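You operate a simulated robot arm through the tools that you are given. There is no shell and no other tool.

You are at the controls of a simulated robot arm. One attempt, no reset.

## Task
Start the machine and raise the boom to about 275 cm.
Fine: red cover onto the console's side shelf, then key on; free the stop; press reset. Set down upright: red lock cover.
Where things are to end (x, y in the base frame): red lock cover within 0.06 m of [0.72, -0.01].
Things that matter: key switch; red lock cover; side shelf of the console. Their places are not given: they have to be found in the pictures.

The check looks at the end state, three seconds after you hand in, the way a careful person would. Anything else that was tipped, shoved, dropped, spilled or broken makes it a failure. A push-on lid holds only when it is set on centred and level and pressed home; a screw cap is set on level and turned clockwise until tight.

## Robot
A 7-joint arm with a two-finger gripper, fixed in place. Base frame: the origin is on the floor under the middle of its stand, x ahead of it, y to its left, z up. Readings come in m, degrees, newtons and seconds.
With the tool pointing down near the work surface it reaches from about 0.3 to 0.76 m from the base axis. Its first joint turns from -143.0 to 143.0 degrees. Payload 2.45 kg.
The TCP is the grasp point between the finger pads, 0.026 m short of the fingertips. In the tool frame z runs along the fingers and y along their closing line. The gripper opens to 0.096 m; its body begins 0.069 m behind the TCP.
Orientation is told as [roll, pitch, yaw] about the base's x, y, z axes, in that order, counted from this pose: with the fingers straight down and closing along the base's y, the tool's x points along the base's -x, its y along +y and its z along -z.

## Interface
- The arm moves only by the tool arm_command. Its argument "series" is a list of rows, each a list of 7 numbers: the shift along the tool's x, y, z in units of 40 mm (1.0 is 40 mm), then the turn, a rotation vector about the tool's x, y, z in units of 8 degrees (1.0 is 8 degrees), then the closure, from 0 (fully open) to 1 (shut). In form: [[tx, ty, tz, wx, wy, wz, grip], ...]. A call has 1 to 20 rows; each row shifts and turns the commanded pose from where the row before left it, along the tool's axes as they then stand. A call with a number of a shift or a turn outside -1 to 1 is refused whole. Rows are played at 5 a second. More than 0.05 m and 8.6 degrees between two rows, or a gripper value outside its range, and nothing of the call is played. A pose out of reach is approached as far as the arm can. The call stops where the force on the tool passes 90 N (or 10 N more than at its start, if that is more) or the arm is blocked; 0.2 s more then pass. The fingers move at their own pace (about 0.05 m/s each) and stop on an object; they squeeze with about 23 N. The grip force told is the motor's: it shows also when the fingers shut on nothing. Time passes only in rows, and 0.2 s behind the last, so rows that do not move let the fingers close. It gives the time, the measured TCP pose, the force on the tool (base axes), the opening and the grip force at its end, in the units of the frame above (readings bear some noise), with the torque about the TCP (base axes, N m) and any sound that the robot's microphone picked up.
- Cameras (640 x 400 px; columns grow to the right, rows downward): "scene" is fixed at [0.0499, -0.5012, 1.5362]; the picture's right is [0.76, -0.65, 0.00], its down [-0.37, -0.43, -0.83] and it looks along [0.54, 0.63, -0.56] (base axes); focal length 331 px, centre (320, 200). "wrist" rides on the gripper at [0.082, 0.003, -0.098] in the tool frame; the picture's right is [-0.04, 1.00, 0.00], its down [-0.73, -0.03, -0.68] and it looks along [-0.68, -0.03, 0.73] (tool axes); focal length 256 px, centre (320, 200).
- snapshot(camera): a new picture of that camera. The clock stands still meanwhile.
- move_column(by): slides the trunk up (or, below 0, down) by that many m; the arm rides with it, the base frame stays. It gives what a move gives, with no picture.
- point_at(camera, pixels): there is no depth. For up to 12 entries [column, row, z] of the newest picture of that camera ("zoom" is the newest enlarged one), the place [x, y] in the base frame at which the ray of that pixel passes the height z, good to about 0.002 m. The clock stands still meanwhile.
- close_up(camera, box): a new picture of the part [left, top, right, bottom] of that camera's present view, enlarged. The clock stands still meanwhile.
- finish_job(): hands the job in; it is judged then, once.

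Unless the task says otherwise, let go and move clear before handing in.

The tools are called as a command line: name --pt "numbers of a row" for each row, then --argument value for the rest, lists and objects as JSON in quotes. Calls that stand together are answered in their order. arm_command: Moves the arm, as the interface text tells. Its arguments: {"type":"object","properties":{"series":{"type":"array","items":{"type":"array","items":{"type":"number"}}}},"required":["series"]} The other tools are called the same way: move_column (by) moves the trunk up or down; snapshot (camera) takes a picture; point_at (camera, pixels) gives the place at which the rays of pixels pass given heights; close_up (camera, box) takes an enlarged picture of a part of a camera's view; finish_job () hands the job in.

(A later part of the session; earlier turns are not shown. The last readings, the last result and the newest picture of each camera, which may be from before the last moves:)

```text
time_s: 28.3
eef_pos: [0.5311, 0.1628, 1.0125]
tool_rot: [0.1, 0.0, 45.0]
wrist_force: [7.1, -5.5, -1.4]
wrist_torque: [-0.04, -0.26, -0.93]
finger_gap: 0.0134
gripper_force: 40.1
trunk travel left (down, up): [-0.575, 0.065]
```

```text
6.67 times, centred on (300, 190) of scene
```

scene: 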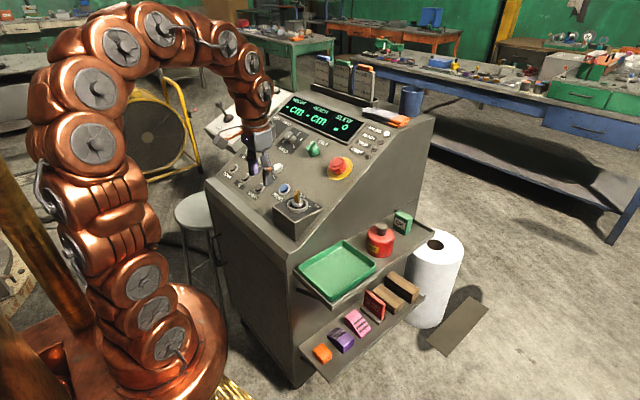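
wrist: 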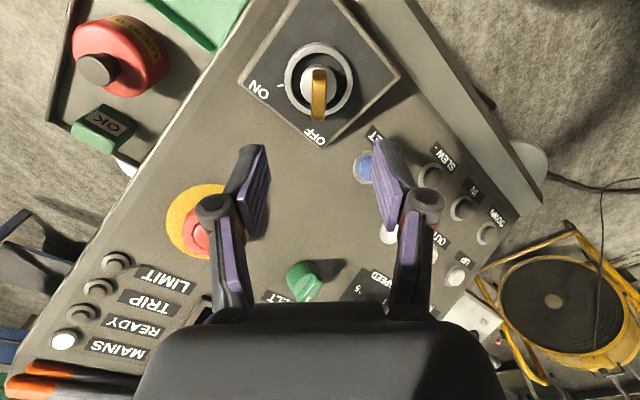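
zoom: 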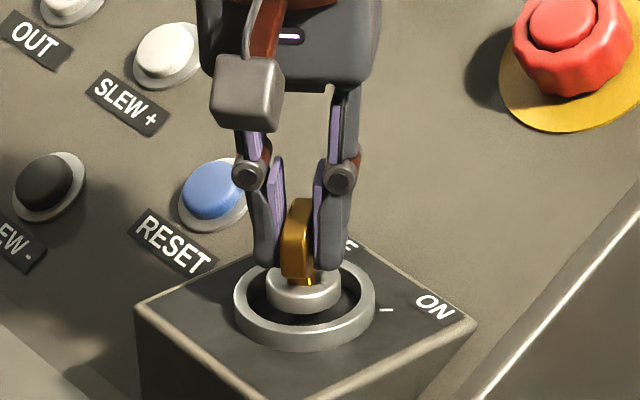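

The bow is gripped (gap 13 mm). I'll turn clockwise (seen from above) in steps, first about 30°, watching torque.

arm_command --pt "0 0 0 0 0 0.6 1" --pt "0 0 0 0 0 0.7 1" --pt "0 0 0 0 0 0.8 1" --pt "0 0 0 0 0 0.8 1" --pt "0 0 0 0 0 0.8 1" --pt "0 0 0 0 0 0 1"

close_up --camera "wrist" --box '[220, 60, 420, 240]'

```text
time_s: 29.7
eef_pos: [0.5307, 0.164, 1.0135]
tool_rot: [0.2, 0.3, 15.3]
wrist_force: [5.9, -4.7, -9.4]
wrist_torque: [-0.1, -0.22, -0.02]
finger_gap: 0.0119
gripper_force: 38.7
trunk travel left (down, up): [-0.575, 0.065]
```

```text
2.22 times, centred on (320, 150) of wrist
```

zoom: 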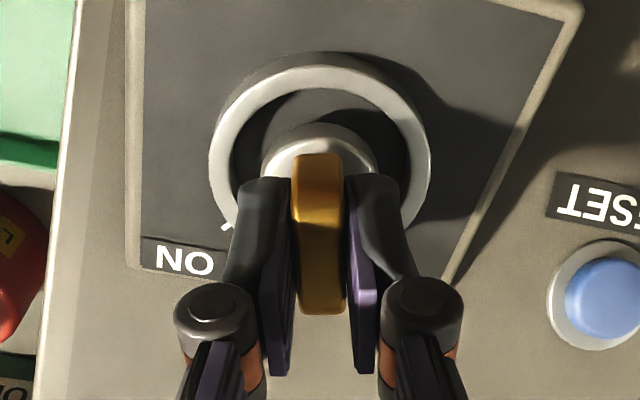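

The key turns with the gripper. Continuing the remaining 60° to the ON tick.

arm_command --pt "0 0 0 0 0 0.8 1" --pt "0 0 0 0 0 0.8 1" --pt "0 0 0 0 0 0.8 1" --pt "0 0 0 0 0 0.8 1" --pt "0 0 0 0 0 0.8 1" --pt "0 0 0 0 0 0.8 1" --pt "0 0 0 0 0 0.8 1" --pt "0 0 0 0 0 0.8 1" --pt "0 0 0 0 0 0.8 1" --pt "0 0 0 0 0 0.3 1" --pt "0 0 0 0 0 0 1"

close_up --camera "wrist" --box '[220, 60, 420, 240]'

snapshot --camera "scene"

```text
time_s: 32.1
eef_pos: [0.531, 0.1655, 1.0127]
tool_rot: [0.0, 0.2, -44.6]
wrist_force: [6.7, 21.3, 0.0]
wrist_torque: [0.56, -0.14, 1.09]
finger_gap: 0.0132
gripper_force: 39.4
trunk travel left (down, up): [-0.575, 0.065]
```

```text
2.22 times, centred on (320, 150) of wrist
```

zoom: 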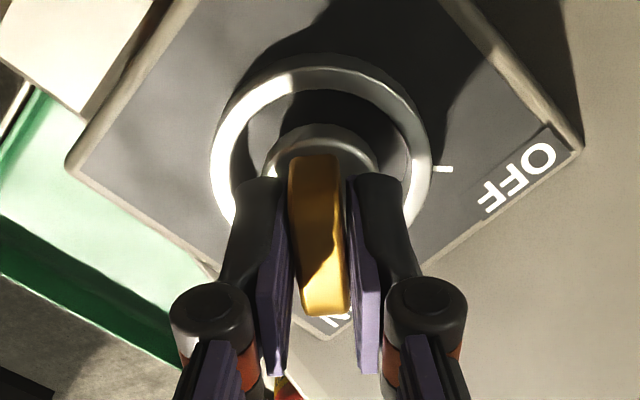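

```text
taken
```

scene: 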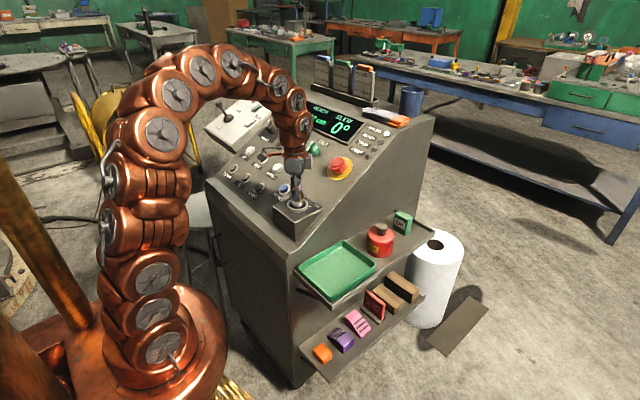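

The display now reads "0°" for slew, so the key is on, with torque rising at the stop. Zooming on the display.

close_up --camera "scene" --box '[270, 85, 410, 170]'

```text
4.57 times, centred on (340, 128) of scene
```

zoom: 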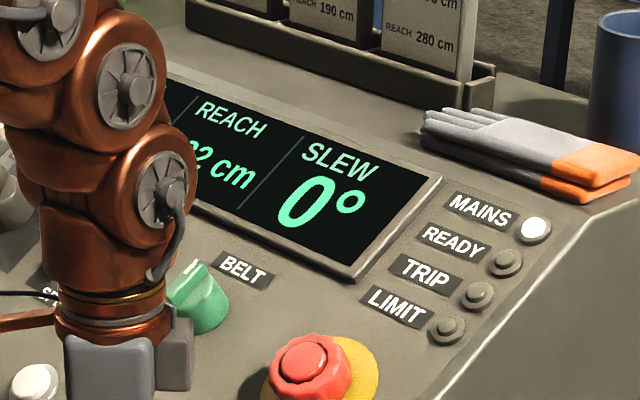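

Display is live. I'll release the key and rise, then check that it stays at ON.

arm_command --pt "0 0 0 0 0 0 0.8" --pt "0 0 0 0 0 0 0.6" --pt "0 0 0 0 0 0 0.5" --pt "0 0 0 0 0 0 0.5" --pt "0 0 -0.5 0 0 0 0.5" --pt "0 0 -0.8 0 0 0 0.5" --pt "0 0 -0.9 0 0 0 0.5" --pt "0 0 0 0 0 0 0.5"

snapshot --camera "wrist"

close_up --camera "scene" --box '[210, 80, 410, 220]'

```text
time_s: 33.9
eef_pos: [0.5309, 0.1647, 1.0999]
tool_rot: [-0.2, 0.2, -44.6]
wrist_force: [-0.7, 0.3, -0.2]
wrist_torque: [0.0, 0.02, 0.0]
finger_gap: 0.0483
gripper_force: 0.0
trunk travel left (down, up): [-0.575, 0.065]
```

```text
taken
```

wrist: 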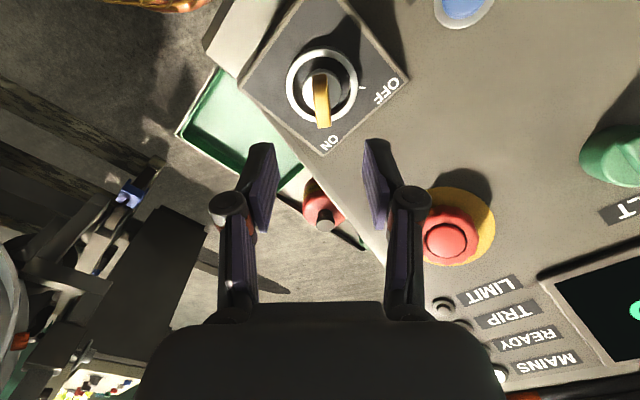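

```text
2.86 times, centred on (310, 150) of scene
```

zoom: 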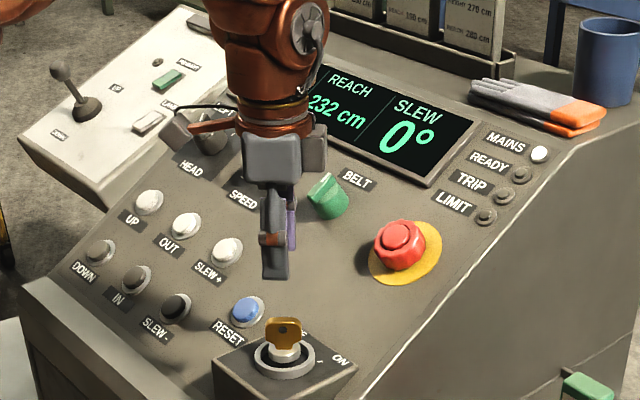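

The bow now points at ON and stays there. Next the stop: I'll rise, return to yaw 0 and back off for a clean view to measure the panel slope.

arm_command --pt "0 0 -0.9 0 0 0 0.3" --pt "0 0 -0.9 0 0 0 0.3" --pt "0 0 -0.7 0 0 -0.5 0.3" --pt "0 0 0 0 0 -0.95 0.3" --pt "0 0 0 0 0 -0.95 0.3" --pt "0 0 0 0 0 -0.95 0.3" --pt "0 0 0 0 0 -0.95 0.3" --pt "0 0 0 0 0 -0.95 0.3" --pt "0 0 0 0 0 -0.33 0.3" --pt "0.8 0.5 0 0 0 0 0.3" --pt "0.8 0.5 0 0 0 0 0.3" --pt "0.8 0.5 0 0 0 0 0.3" --pt "0.4 0.5 0 0 0 0 0.3" --pt "0 0 0 0 0 0 0.3"

snapshot --camera "wrist"

snapshot --camera "scene"

```text
time_s: 36.9
eef_pos: [0.4185, 0.2448, 1.2027]
tool_rot: [0.1, 0.3, 0.1]
wrist_force: [0.4, -0.2, -0.6]
wrist_torque: [-0.02, -0.04, 0.01]
finger_gap: 0.0673
gripper_force: 0.1
trunk travel left (down, up): [-0.575, 0.065]
```

```text
taken
```

wrist: 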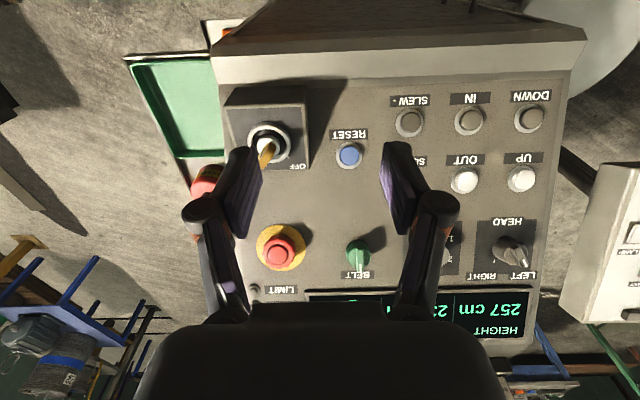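

```text
taken
```

scene: 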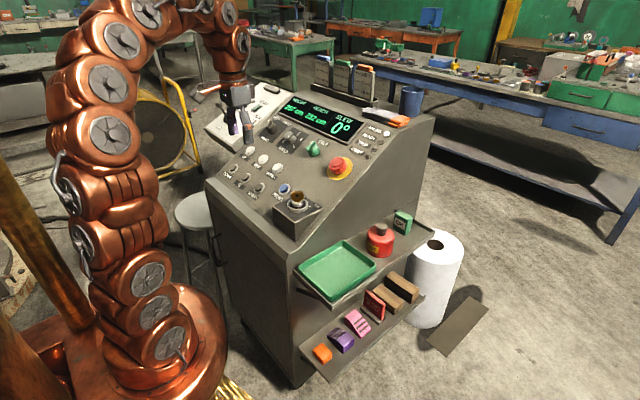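

The display reads HEIGHT 257 cm. I'll take closeups to measure panel features in both cameras.

close_up --camera "wrist" --box '[220, 80, 400, 200]'

close_up --camera "wrist" --box '[240, 210, 400, 310]'

close_up --camera "wrist" --box '[430, 70, 580, 200]'

close_up --camera "scene" --box '[300, 120, 400, 185]'

close_up --camera "scene" --box '[220, 140, 300, 210]'

```text
3.33 times, centred on (310, 140) of wrist
```

zoom: 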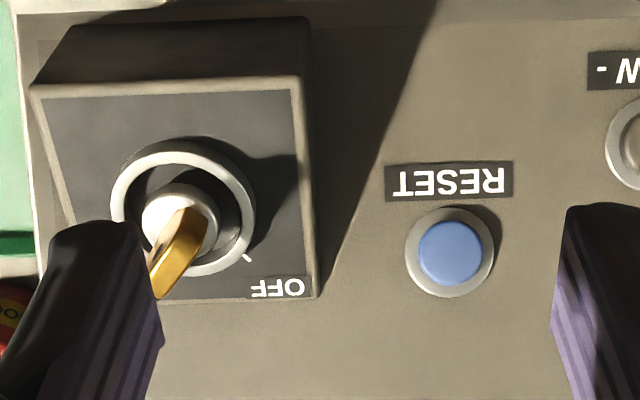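

```text
4.00 times, centred on (320, 260) of wrist
```

zoom: 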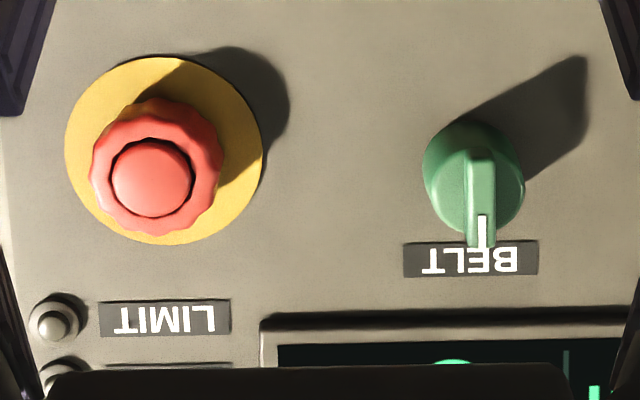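

```text
3.08 times, centred on (505, 135) of wrist
```

zoom: 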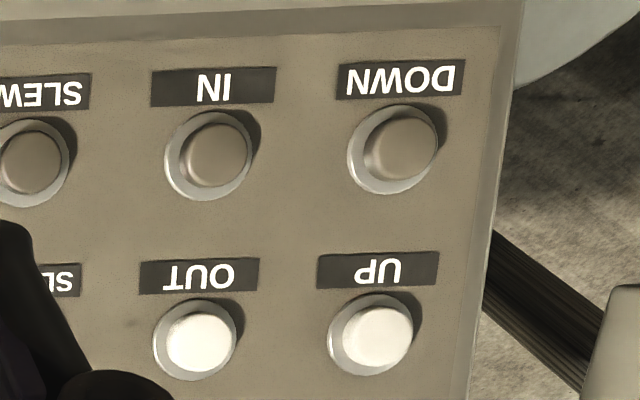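

```text
6.15 times, centred on (350, 152) of scene
```

zoom: 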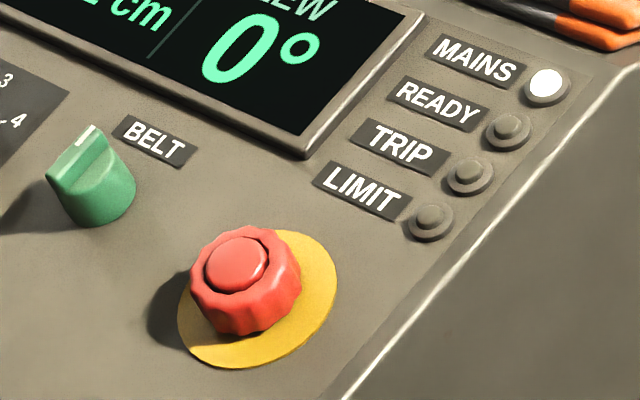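

```text
5.71 times, centred on (260, 175) of scene
```

zoom: 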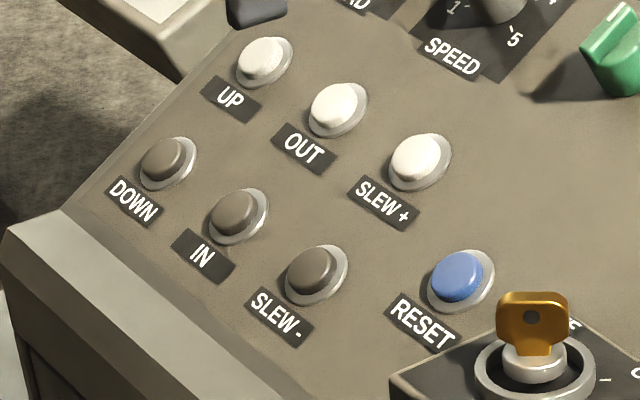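

point_at --camera "wrist" --pixels '[[281, 247.75, 1.0], [281, 247.75, 1.1], [278, 254.5, 1.0], [278, 254.5, 1.1], [281, 289.75, 1.0], [281, 289.75, 1.1], [357.5, 274.75, 1.0], [357.5, 274.75, 1.1], [348.7, 134.3, 0.9], [348.7, 134.3, 1.0], [349, 155.9, 0.9], [349, 155.9, 1.0]]'

point_at --camera "wrist" --pixels '[[523.5, 158, 0.9], [523.5, 158, 1.0], [523.5, 178.2, 0.9], [523.5, 178.2, 1.0], [531, 95.7, 0.9], [531, 95.7, 1.0]]'

point_at --camera "scene" --pixels '[[339.9, 168.3, 1.0], [339.9, 168.3, 1.1], [336.3, 162.5, 1.0], [336.3, 162.5, 1.1], [356.8, 150.9, 1.0], [356.8, 150.9, 1.1], [323.2, 142.9, 1.0], [323.2, 142.9, 1.1], [277.9, 196.5, 0.9], [277.9, 196.5, 1.0], [284.2, 188.5, 0.9], [284.2, 188.5, 1.0]]'

point_at --camera "scene" --pixels '[[244.4, 157.3, 0.9], [244.4, 157.3, 1.0], [249.7, 150.1, 0.9], [249.7, 150.1, 1.0], [227.3, 175.4, 0.9], [227.3, 175.4, 1.0]]'

```text
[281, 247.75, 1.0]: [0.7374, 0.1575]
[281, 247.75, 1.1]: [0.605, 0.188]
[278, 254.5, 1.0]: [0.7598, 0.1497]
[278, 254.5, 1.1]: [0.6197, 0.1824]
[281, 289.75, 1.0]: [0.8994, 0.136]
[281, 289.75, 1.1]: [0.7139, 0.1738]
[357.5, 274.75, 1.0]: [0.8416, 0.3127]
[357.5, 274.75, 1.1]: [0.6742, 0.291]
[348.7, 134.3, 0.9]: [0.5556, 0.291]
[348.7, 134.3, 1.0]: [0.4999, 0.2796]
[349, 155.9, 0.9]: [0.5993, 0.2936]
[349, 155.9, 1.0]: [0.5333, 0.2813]
```

```text
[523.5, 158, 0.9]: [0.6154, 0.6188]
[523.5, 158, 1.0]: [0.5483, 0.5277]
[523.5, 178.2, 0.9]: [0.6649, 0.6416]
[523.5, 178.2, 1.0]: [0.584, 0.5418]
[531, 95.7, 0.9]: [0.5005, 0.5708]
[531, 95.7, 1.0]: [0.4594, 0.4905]
```

```text
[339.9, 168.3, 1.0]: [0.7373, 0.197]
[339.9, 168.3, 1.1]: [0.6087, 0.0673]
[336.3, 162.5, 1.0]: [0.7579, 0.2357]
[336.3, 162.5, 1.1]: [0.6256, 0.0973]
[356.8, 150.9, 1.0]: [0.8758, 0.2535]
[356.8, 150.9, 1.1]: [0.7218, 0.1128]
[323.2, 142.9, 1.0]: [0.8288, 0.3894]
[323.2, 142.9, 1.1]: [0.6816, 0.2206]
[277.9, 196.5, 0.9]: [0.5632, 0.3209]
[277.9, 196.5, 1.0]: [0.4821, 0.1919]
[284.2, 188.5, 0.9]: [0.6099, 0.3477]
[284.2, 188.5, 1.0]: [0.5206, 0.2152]
```

```text
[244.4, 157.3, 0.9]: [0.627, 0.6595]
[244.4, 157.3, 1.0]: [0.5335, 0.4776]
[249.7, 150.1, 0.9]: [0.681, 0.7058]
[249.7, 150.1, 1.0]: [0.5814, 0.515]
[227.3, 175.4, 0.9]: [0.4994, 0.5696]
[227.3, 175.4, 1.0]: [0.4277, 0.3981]
```

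Fitting both views, the panel slopes 31° (plane z≈0.925+0.6·(x−0.542)). The stop's disc centre is at (0.705, 0.165, 1.025) with its cap top about 30 mm off the panel. I'll pitch the tool −31° to face the panel and move to a 0.1 m standoff.

arm_command --pt "0 0 0 0 -0.96875 0 0.1" --pt "0 0 0 0 -0.96875 0 0.05" --pt "0 0 0 0 -0.96875 0 0.05" --pt "0 0 0 0 -0.96875 0 0.05" --pt "-0.641 -0.3325 0.68 0 0 0 0.05" --pt "-0.641 -0.3325 0.68 0 0 0 0.05" --pt "-0.641 -0.3325 0.68 0 0 0 0.05" --pt "-0.641 -0.3325 0.68 0 0 0 0.05" --pt "-0.641 -0.3325 0.68 0 0 0 0.05" --pt "-0.641 -0.3325 0.68 0 0 0 0.05" --pt "0 0 0 0 0 0 0.05"

snapshot --camera "wrist"

snapshot --camera "scene"

```text
time_s: 39.3
eef_pos: [0.6367, 0.1658, 1.1387]
tool_rot: [0.1, -31.0, -0.1]
wrist_force: [-0.3, -0.1, -0.2]
wrist_torque: [-0.02, 0.0, 0.03]
finger_gap: 0.0912
gripper_force: 0.1
trunk travel left (down, up): [-0.575, 0.065]
```

```text
taken
```

wrist: 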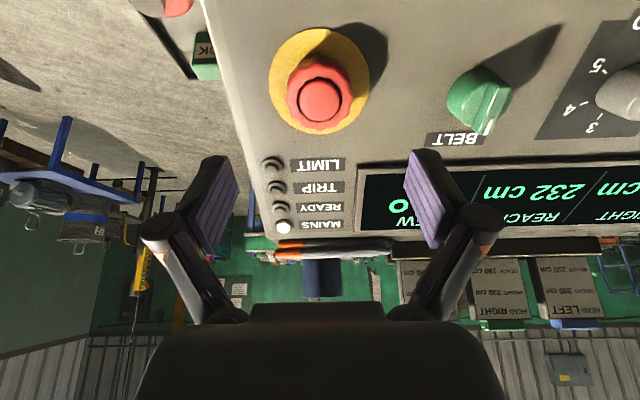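

```text
taken
```

scene: 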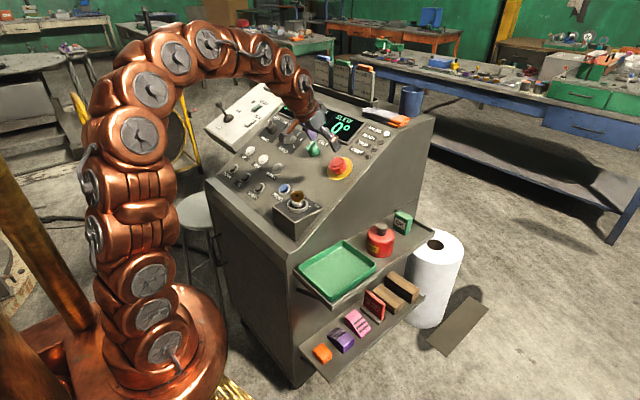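

The stop cap is at wrist (320,100), close to the tool axis. Zooming to refine the lateral alignment.

close_up --camera "wrist" --box '[260, 20, 380, 140]'

point_at --camera "wrist" --pixels '[[320, 100, 1.05], [319, 83, 1.0247]]'

```text
3.33 times, centred on (320, 80) of wrist
```

zoom: 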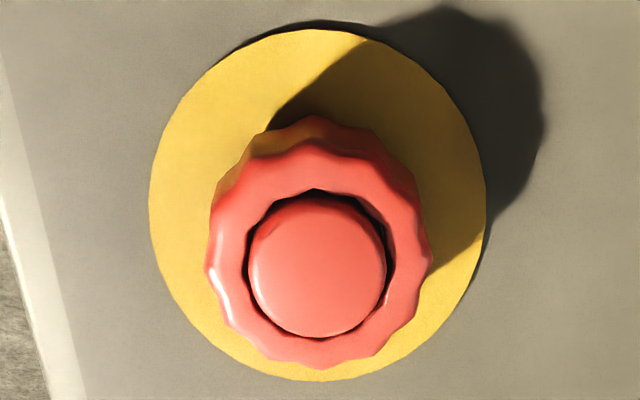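

```text
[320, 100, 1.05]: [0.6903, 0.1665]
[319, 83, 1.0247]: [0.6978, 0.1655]
```

The cap is 3 mm down-slope and 1.5 mm right of the tool axis. I'll correct that, pre-rotate the gripper −45° so I have room to twist clockwise, then advance around the knob.

arm_command --pt "0.07 -0.04 0 0 0 0 0.05" --pt "0 0 0 0 0 -0.9375 0.05" --pt "0 0 0 0 0 -0.9375 0.05" --pt "0 0 0 0 0 -0.9375 0.05" --pt "0 0 0 0 0 -0.9375 0.05" --pt "0 0 0 0 0 -0.9375 0.05" --pt "0 0 0 0 0 -0.9375 0.05" --pt "0 0 0.8 0 0 0 0.05" --pt "0 0 0.6 0 0 0 0.05" --pt "0 0 0 0 0 0 0.05"

snapshot --camera "wrist"

close_up --camera "scene" --box '[280, 100, 400, 200]'

```text
time_s: 41.5
eef_pos: [0.6602, 0.1648, 1.0899]
tool_rot: [-22.7, -21.2, 49.3]
wrist_force: [0.3, -0.1, -0.9]
wrist_torque: [0.02, 0.0, -0.02]
finger_gap: 0.0914
gripper_force: 0.0
trunk travel left (down, up): [-0.575, 0.065]
```

```text
taken
```

wrist: 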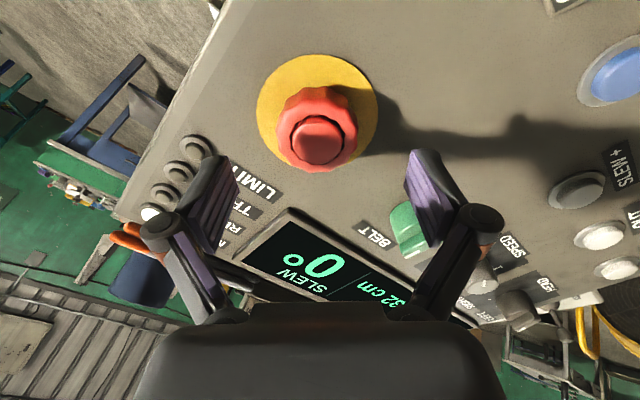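

```text
4.00 times, centred on (340, 150) of scene
```

zoom: 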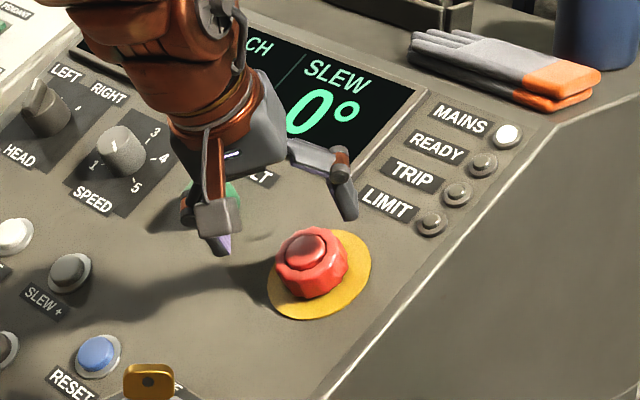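

Let me recheck alignment from this closer view using the accurate ray tool.

close_up --camera "wrist" --box '[240, 40, 400, 190]'

point_at --camera "wrist" --pixels '[[319, 139, 1.05], [319, 139, 1.04], [319, 139, 1.06], [317, 112, 1.02], [317, 112, 1.03]]'

```text
2.67 times, centred on (320, 115) of wrist
```

zoom: 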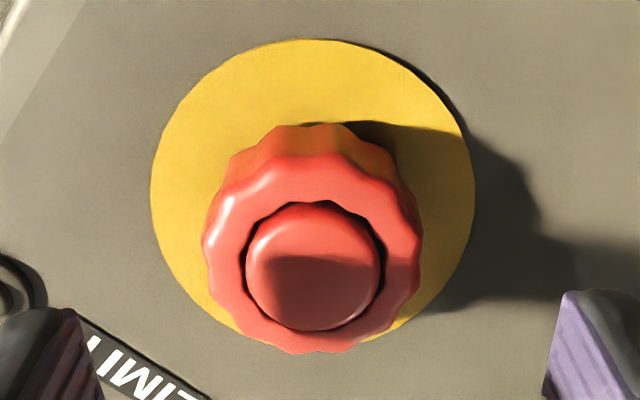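

```text
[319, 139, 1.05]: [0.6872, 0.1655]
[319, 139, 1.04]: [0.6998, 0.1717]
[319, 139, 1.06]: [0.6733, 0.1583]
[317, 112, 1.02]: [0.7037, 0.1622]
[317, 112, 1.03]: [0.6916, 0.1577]
```

The cap is about 3–4 mm up-slope of the axis by the accurate rays. I'll correct and advance the remaining 44 mm.

arm_command --pt "-0.07 -0.035 0.3 0 0 0 0.05" --pt "0 0 0.3 0 0 0 0.05" --pt "0 0 0.3 0 0 0 0.05" --pt "0 0 0.2 0 0 0 0.05" --pt "0 0 0 0 0 0 0.05"

snapshot --camera "wrist"

close_up --camera "scene" --box '[300, 120, 380, 190]'

```text
time_s: 42.7
eef_pos: [0.6877, 0.1644, 1.0542]
tool_rot: [-22.9, -21.3, 49.4]
wrist_force: [-0.2, 0.3, -0.3]
wrist_torque: [-0.01, 0.01, 0.0]
finger_gap: 0.0911
gripper_force: 0.2
trunk travel left (down, up): [-0.575, 0.065]
```

```text
taken
```

wrist: 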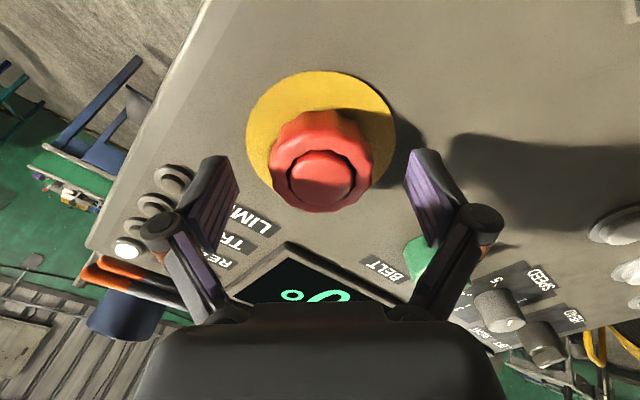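

```text
5.71 times, centred on (340, 155) of scene
```

zoom: 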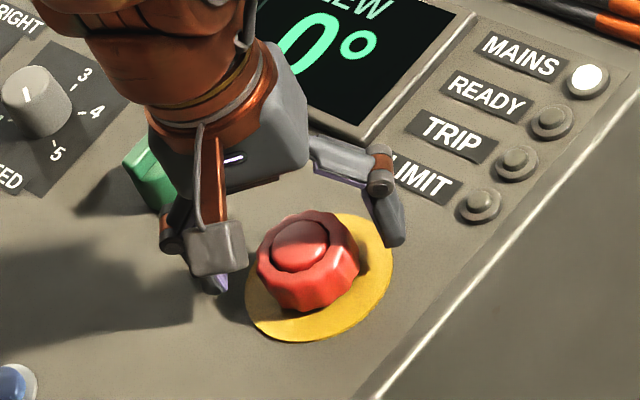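

The fingers straddle the knob symmetrically (knob at wrist (320,175)). Closing on it now.

arm_command --pt "0 0 0 0 0 0 0.3" --pt "0 0 0 0 0 0 0.5" --pt "0 0 0 0 0 0 0.7" --pt "0 0 0 0 0 0 0.7" --pt "0 0 0 0 0 0 0.7"

close_up --camera "wrist" --box '[200, 60, 440, 260]'

close_up --camera "scene" --box '[300, 120, 380, 190]'

```text
time_s: 43.9
eef_pos: [0.6862, 0.1652, 1.0544]
tool_rot: [-22.8, -21.3, 49.4]
wrist_force: [-3.5, 1.5, -0.7]
wrist_torque: [0.11, 0.11, 0.04]
finger_gap: 0.0533
gripper_force: 45.0
trunk travel left (down, up): [-0.575, 0.065]
```

```text
2.00 times, centred on (320, 160) of wrist
```

zoom: 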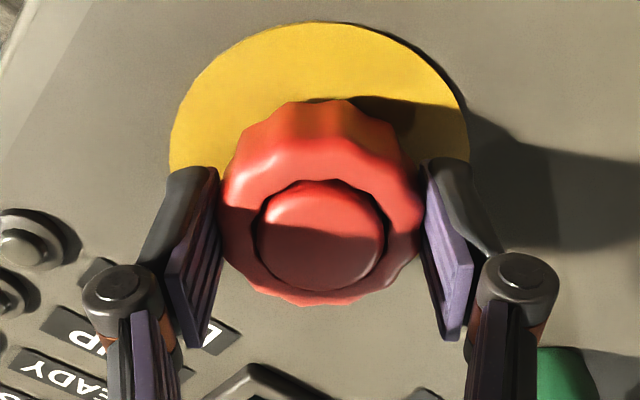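

```text
5.71 times, centred on (340, 155) of scene
```

zoom: 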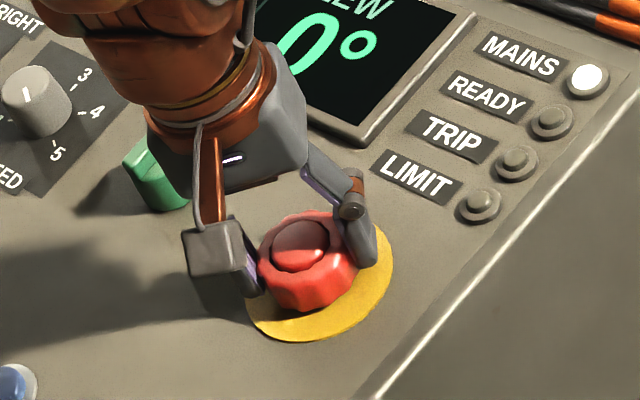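

Gripped (gap 53 mm, low side force). I'll twist clockwise about 30° and check the response.

arm_command --pt "0 0 0 0 0 0.7 0.8" --pt "0 0 0 0 0 0.7 0.8" --pt "0 0 0 0 0 0.7 0.8" --pt "0 0 0 0 0 0.8 0.8" --pt "0 0 0 0 0 0.8 0.8" --pt "0 0 0 0 0 0 0.8"

close_up --camera "wrist" --box '[200, 60, 440, 260]'

close_up --camera "scene" --box '[300, 120, 380, 190]'

```text
time_s: 45.3
eef_pos: [0.6854, 0.1649, 1.0535]
tool_rot: [-8.9, -29.8, 17.7]
wrist_force: [-5.1, 6.7, -1.1]
wrist_torque: [0.23, -0.16, 0.16]
finger_gap: 0.0533
gripper_force: 44.7
trunk travel left (down, up): [-0.575, 0.065]
```

```text
2.00 times, centred on (320, 160) of wrist
```

zoom: 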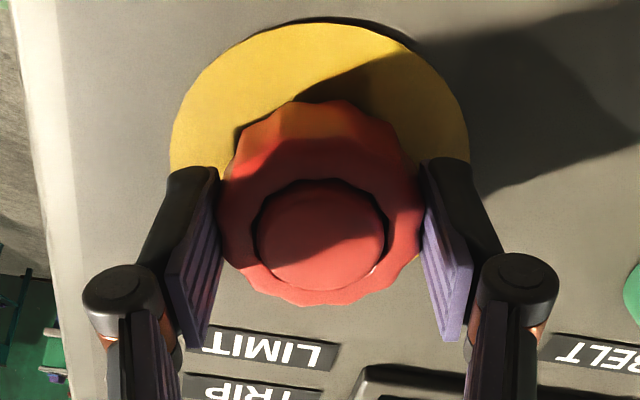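

```text
5.71 times, centred on (340, 155) of scene
```

zoom: 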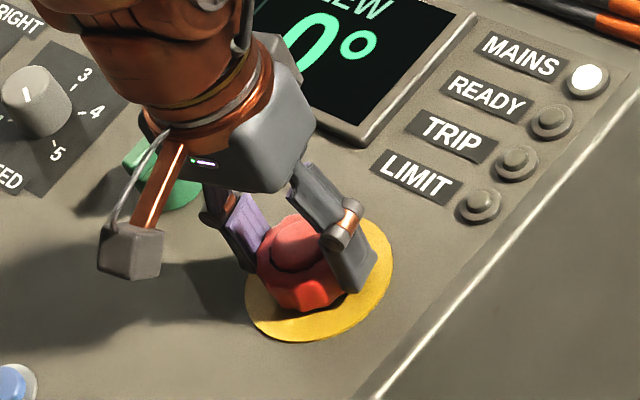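

The knob turns along with the gripper. Continuing clockwise.

arm_command --pt "0 0 0 0 0 0.8 0.8" --pt "0 0 0 0 0 0.8 0.8" --pt "0 0 0 0 0 0.8 0.8" --pt "0 0 0 0 0 0.8 0.8" --pt "0 0 0 0 0 0 0.8"

close_up --camera "wrist" --box '[200, 60, 440, 260]'

close_up --camera "scene" --box '[300, 120, 380, 190]'

```text
time_s: 46.5
eef_pos: [0.6858, 0.1662, 1.0551]
tool_rot: [6.1, -30.4, -11.9]
wrist_force: [-4.7, 9.1, 7.2]
wrist_torque: [0.07, 0.07, 0.27]
finger_gap: 0.0533
gripper_force: 44.8
trunk travel left (down, up): [-0.575, 0.065]
```

```text
2.00 times, centred on (320, 160) of wrist
```

zoom: 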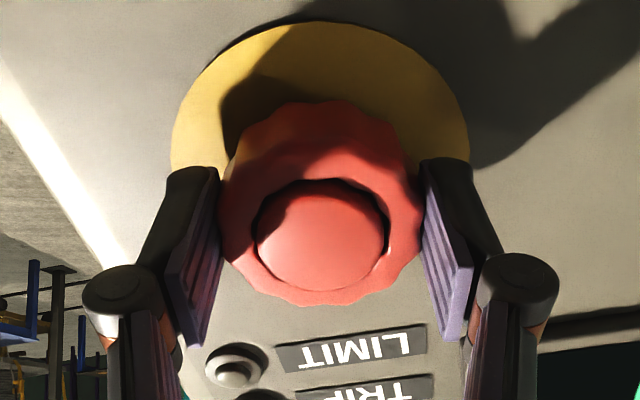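

```text
5.71 times, centred on (340, 155) of scene
```

zoom: 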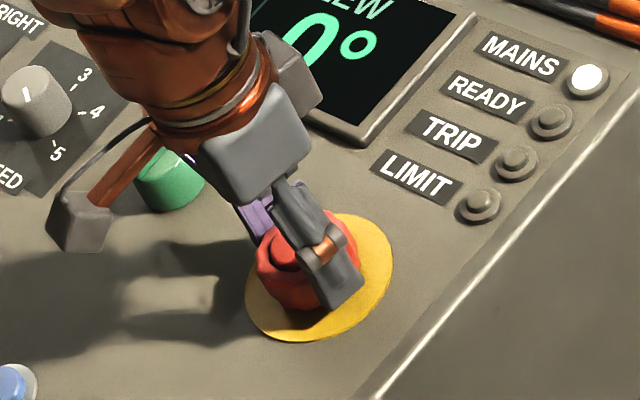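

About 55° turned; torque is modest. Continuing another 30°.

arm_command --pt "0 0 0 0 0 0.8 0.8" --pt "0 0 0 0 0 0.8 0.8" --pt "0 0 0 0 0 0.8 0.8" --pt "0 0 0 0 0 0.8 0.8" --pt "0 0 0 0 0 0 0.8"

close_up --camera "wrist" --box '[200, 60, 440, 260]'

close_up --camera "scene" --box '[300, 120, 380, 190]'

```text
time_s: 47.7
eef_pos: [0.6873, 0.165, 1.0538]
tool_rot: [19.4, -24.5, -40.2]
wrist_force: [-0.8, 4.9, 7.1]
wrist_torque: [-0.28, 0.11, 0.64]
finger_gap: 0.0535
gripper_force: 45.1
trunk travel left (down, up): [-0.575, 0.065]
```

```text
2.00 times, centred on (320, 160) of wrist
```

zoom: 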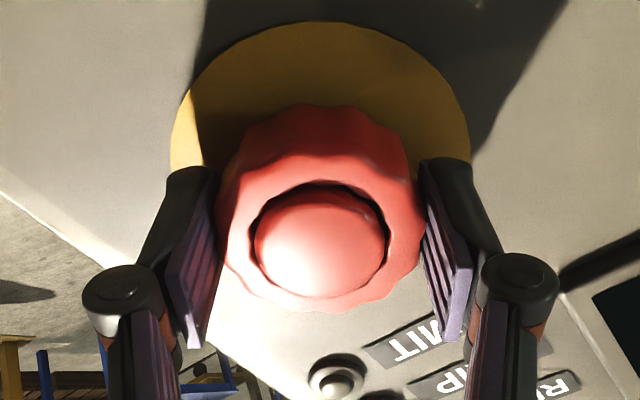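

```text
5.71 times, centred on (340, 155) of scene
```

zoom: 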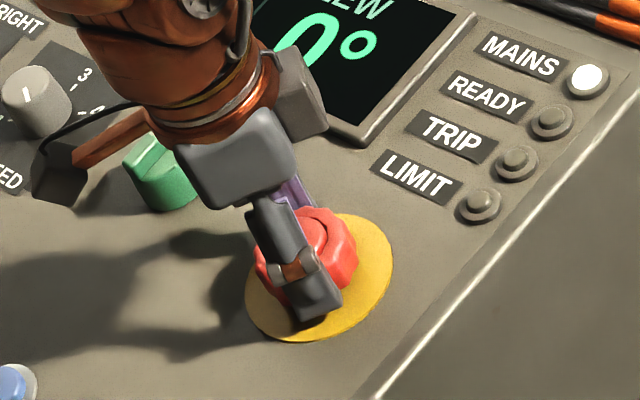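

The knob has reached its turning stop (torque 0.64, slight slip). I'll open the fingers and look whether the cap has popped out.

arm_command --pt "0 0 0 0 0 0 0.5" --pt "0 0 0 0 0 0 0.2" --pt "0 0 0 0 0 0 0.1" --pt "0 0 0 0 0 0 0.1"

close_up --camera "wrist" --box '[200, 60, 440, 260]'

close_up --camera "scene" --box '[300, 120, 380, 190]'

```text
time_s: 48.7
eef_pos: [0.6861, 0.1658, 1.0533]
tool_rot: [19.3, -24.5, -40.0]
wrist_force: [-0.1, 0.7, 1.0]
wrist_torque: [0.04, 0.04, -0.02]
finger_gap: 0.0865
gripper_force: 0.1
trunk travel left (down, up): [-0.575, 0.065]
```

```text
2.00 times, centred on (320, 160) of wrist
```

zoom: 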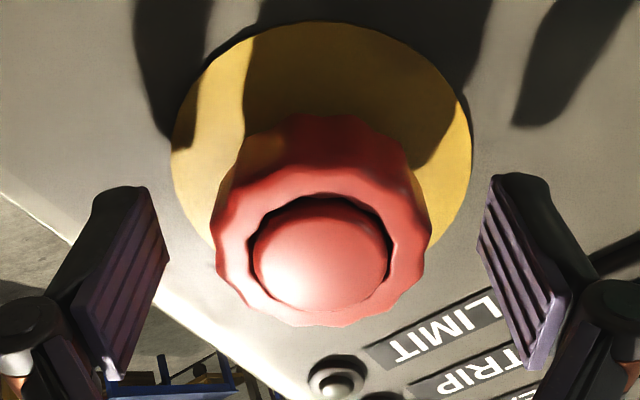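

```text
5.71 times, centred on (340, 155) of scene
```

zoom: 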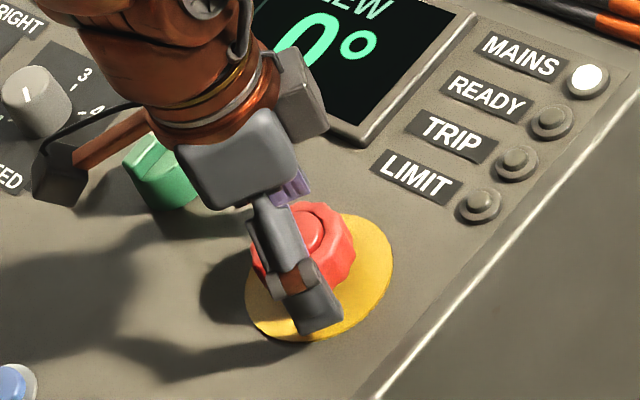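

The cap has popped out (it looks larger in the wrist view, ring now spanning 212–433). I'll retreat along the normal, rotate back, and check.

arm_command --pt "0 0 -0.6 0 0 0 0.1" --pt "0 0 -0.9 0 0 0 0.1" --pt "0 0 -0.9 0 0 0 0.1" --pt "0 0 -0.6 0 0 -0.895 0.3" --pt "0 0 0 0 0 -0.895 0.5" --pt "0 0 0 0 0 -0.895 0.8" --pt "0 0 0 0 0 -0.895 1" --pt "0 0 0 0 0 -0.895 1" --pt "0 0 0 0 0 0 1" --pt "0 0 0 0 0 0 1"

snapshot --camera "wrist"

close_up --camera "scene" --box '[220, 90, 400, 215]'

```text
time_s: 50.9
eef_pos: [0.6239, 0.1642, 1.1568]
tool_rot: [0.1, -30.8, 0.1]
wrist_force: [0.8, 0.0, 1.1]
wrist_torque: [-0.01, 0.0, 0.0]
finger_gap: 0.0002
gripper_force: 23.1
trunk travel left (down, up): [-0.575, 0.065]
```

```text
taken
```

wrist: 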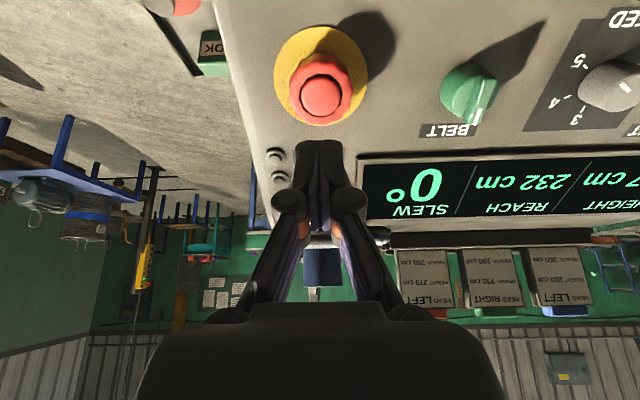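

```text
3.20 times, centred on (310, 152) of scene
```

zoom: 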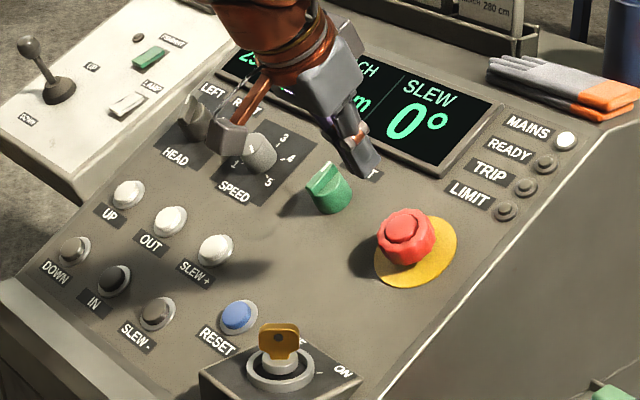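

The stop is released. Next RESET at about (0.570, 0.288, 0.945): I'll move the closed fingers to a standoff along its normal.

arm_command --pt "0.6475 0.517 0.033 0 0 0 1" --pt "0.6475 0.517 0.033 0 0 0 1" --pt "0.6475 0.517 0.033 0 0 0 1" --pt "0.6475 0.517 0.033 0 0 0 1" --pt "0.6475 0.517 0.033 0 0 0 1" --pt "0.6475 0.517 0.033 0 0 0 1" --pt "0 0 0 0 0 0 1"

snapshot --camera "wrist"

close_up --camera "scene" --box '[220, 110, 340, 215]'

```text
time_s: 52.5
eef_pos: [0.4946, 0.2897, 1.069]
tool_rot: [0.0, -30.8, -0.1]
wrist_force: [-0.7, 0.6, 0.9]
wrist_torque: [-0.03, -0.01, 0.0]
finger_gap: 0.0
gripper_force: 22.9
trunk travel left (down, up): [-0.575, 0.065]
```

```text
taken
```

wrist: 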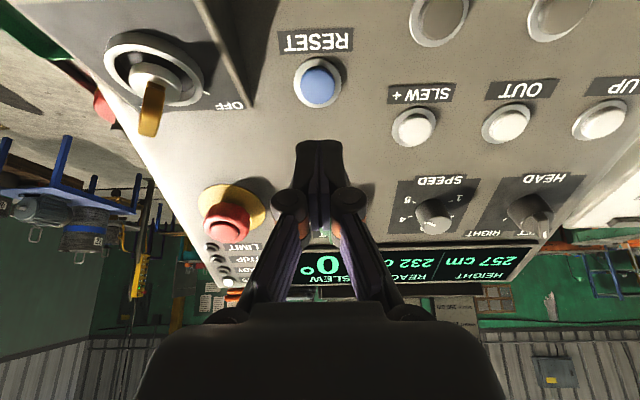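

```text
3.81 times, centred on (280, 162) of scene
```

zoom: 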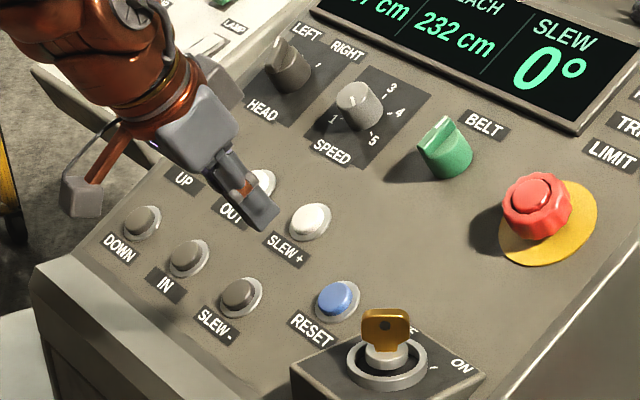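

RESET appears at wrist (318,86), near the expected axis point. Checking with rays before advancing.

close_up --camera "wrist" --box '[270, 30, 370, 130]'

point_at --camera "wrist" --pixels '[[318, 86, 0.935], [318, 86, 0.945], [318, 86, 0.955], [318, 140, 1.0467]]'

```text
4.00 times, centred on (320, 80) of wrist
```

zoom: 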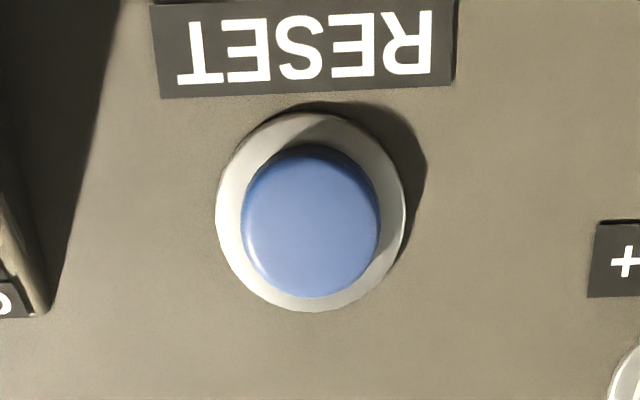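

```text
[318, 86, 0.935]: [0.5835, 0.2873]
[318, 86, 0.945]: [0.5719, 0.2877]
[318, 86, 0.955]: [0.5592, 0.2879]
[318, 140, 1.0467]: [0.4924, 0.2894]
```

Alignment is within ~2 mm. Advancing 10 cm, then small steps with force feedback.

arm_command --pt "-0.02 -0.04 0.7 0 0 0 1" --pt "0 0 0.8 0 0 0 1" --pt "0 0 0.6 0 0 0 1" --pt "0 0 0.3 0 0 0 1" --pt "0 0 0 0 0 0 1"

snapshot --camera "wrist"

close_up --camera "scene" --box '[250, 150, 330, 215]'

```text
time_s: 53.7
eef_pos: [0.5443, 0.2883, 0.9902]
tool_rot: [0.2, -30.9, 0.0]
wrist_force: [0.1, -0.5, 0.1]
wrist_torque: [0.0, -0.02, -0.01]
finger_gap: 0.0
gripper_force: 23.0
trunk travel left (down, up): [-0.575, 0.065]
```

```text
taken
```

wrist: 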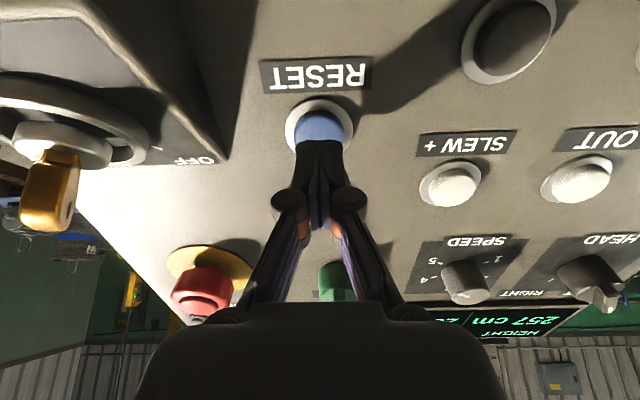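

```text
6.15 times, centred on (290, 182) of scene
```

zoom: 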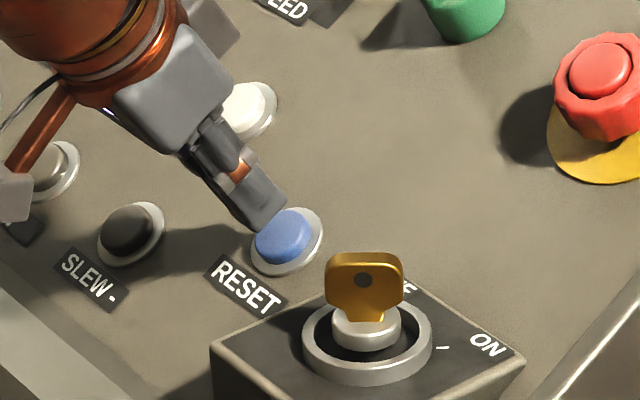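

Tips are ~2 cm from the blue cap and centred on it. Stepping in.

arm_command --pt "0 0 0.12 0 0 0 1" --pt "0 0 0.12 0 0 0 1" --pt "0 0 0.12 0 0 0 1" --pt "0 0 0 0 0 0 1"

close_up --camera "scene" --box '[250, 150, 330, 215]'

close_up --camera "wrist" --box '[270, 90, 370, 170]'

```text
time_s: 54.7
eef_pos: [0.5522, 0.2876, 0.9772]
tool_rot: [0.1, -30.9, 0.0]
wrist_force: [-0.4, -0.4, 0.6]
wrist_torque: [0.03, 0.02, 0.01]
finger_gap: 0.0
gripper_force: 23.2
trunk travel left (down, up): [-0.575, 0.065]
```

```text
6.15 times, centred on (290, 182) of scene
```

zoom: 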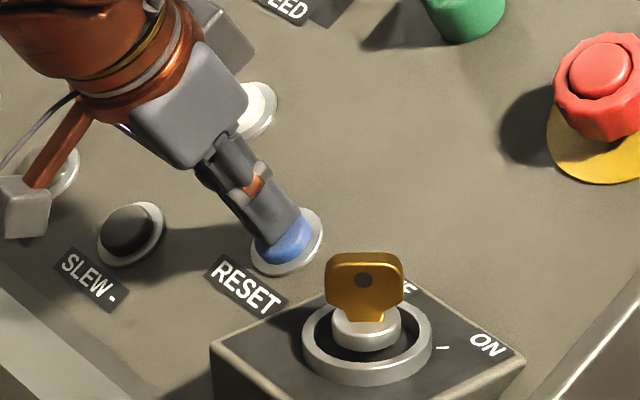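

```text
5.00 times, centred on (320, 130) of wrist
```

zoom: 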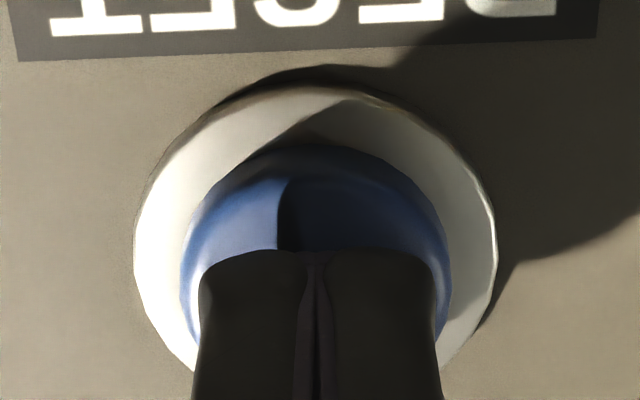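

The tips sit over the blue cap, almost touching. Pressing in 2–3 mm steps.

arm_command --pt "0 0 0.07 0 0 0 1" --pt "0 0 0.07 0 0 0 1" --pt "0 0 0.07 0 0 0 1" --pt "0 0 0 0 0 0 1"

close_up --camera "scene" --box '[250, 90, 410, 215]'

```text
time_s: 55.7
eef_pos: [0.5566, 0.2862, 0.9694]
tool_rot: [0.2, -30.8, -0.1]
wrist_force: [-0.8, 0.5, 4.1]
wrist_torque: [-0.04, -0.08, -0.07]
finger_gap: 0.0063
gripper_force: 28.1
trunk travel left (down, up): [-0.575, 0.065]
heard: click
```

```text
3.20 times, centred on (330, 152) of scene
```

zoom: 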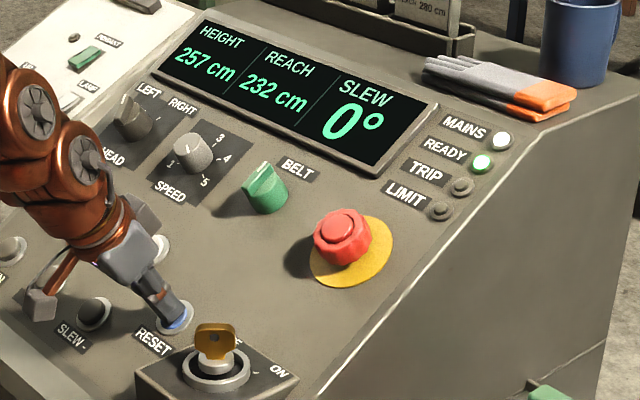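

A click was heard and READY is lit green. I'll back off along the normal and move over to the UP button at about (0.607, 0.571, 0.975).

arm_command --pt "0 0 -0.5 0 0 0 1" --pt "0 0 -0.9 0 0 0 1" --pt "0 0 -0.9 0 0 0 1" --pt "-0.1 0.8 -0.2 0 0 0 1" --pt "-0.15 0.9 0 0 0 0 1" --pt "-0.15 0.9 0 0 0 0 1" --pt "-0.15 0.9 0 0 0 0 1" --pt "0 0 0 0 0 0 1"

snapshot --camera "wrist"

snapshot --camera "scene"

```text
time_s: 57.5
eef_pos: [0.5234, 0.4282, 1.0653]
tool_rot: [0.0, -30.9, 0.0]
wrist_force: [-0.4, -0.3, -0.5]
wrist_torque: [0.0, 0.04, 0.01]
finger_gap: 0.0
gripper_force: 28.8
trunk travel left (down, up): [-0.575, 0.065]
```

```text
taken
```

wrist: 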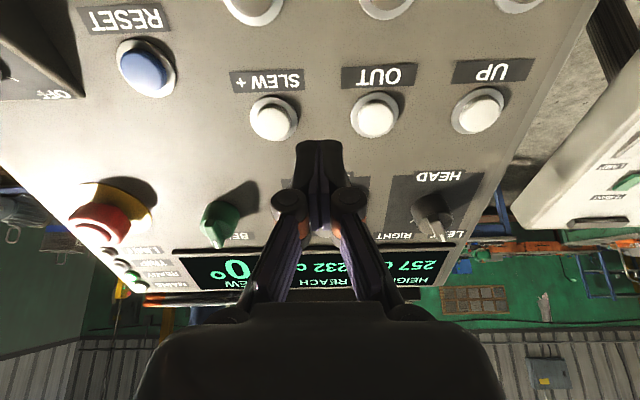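

```text
taken
```

scene: 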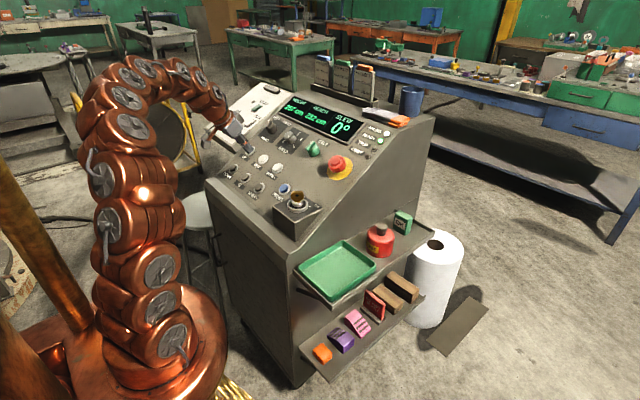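

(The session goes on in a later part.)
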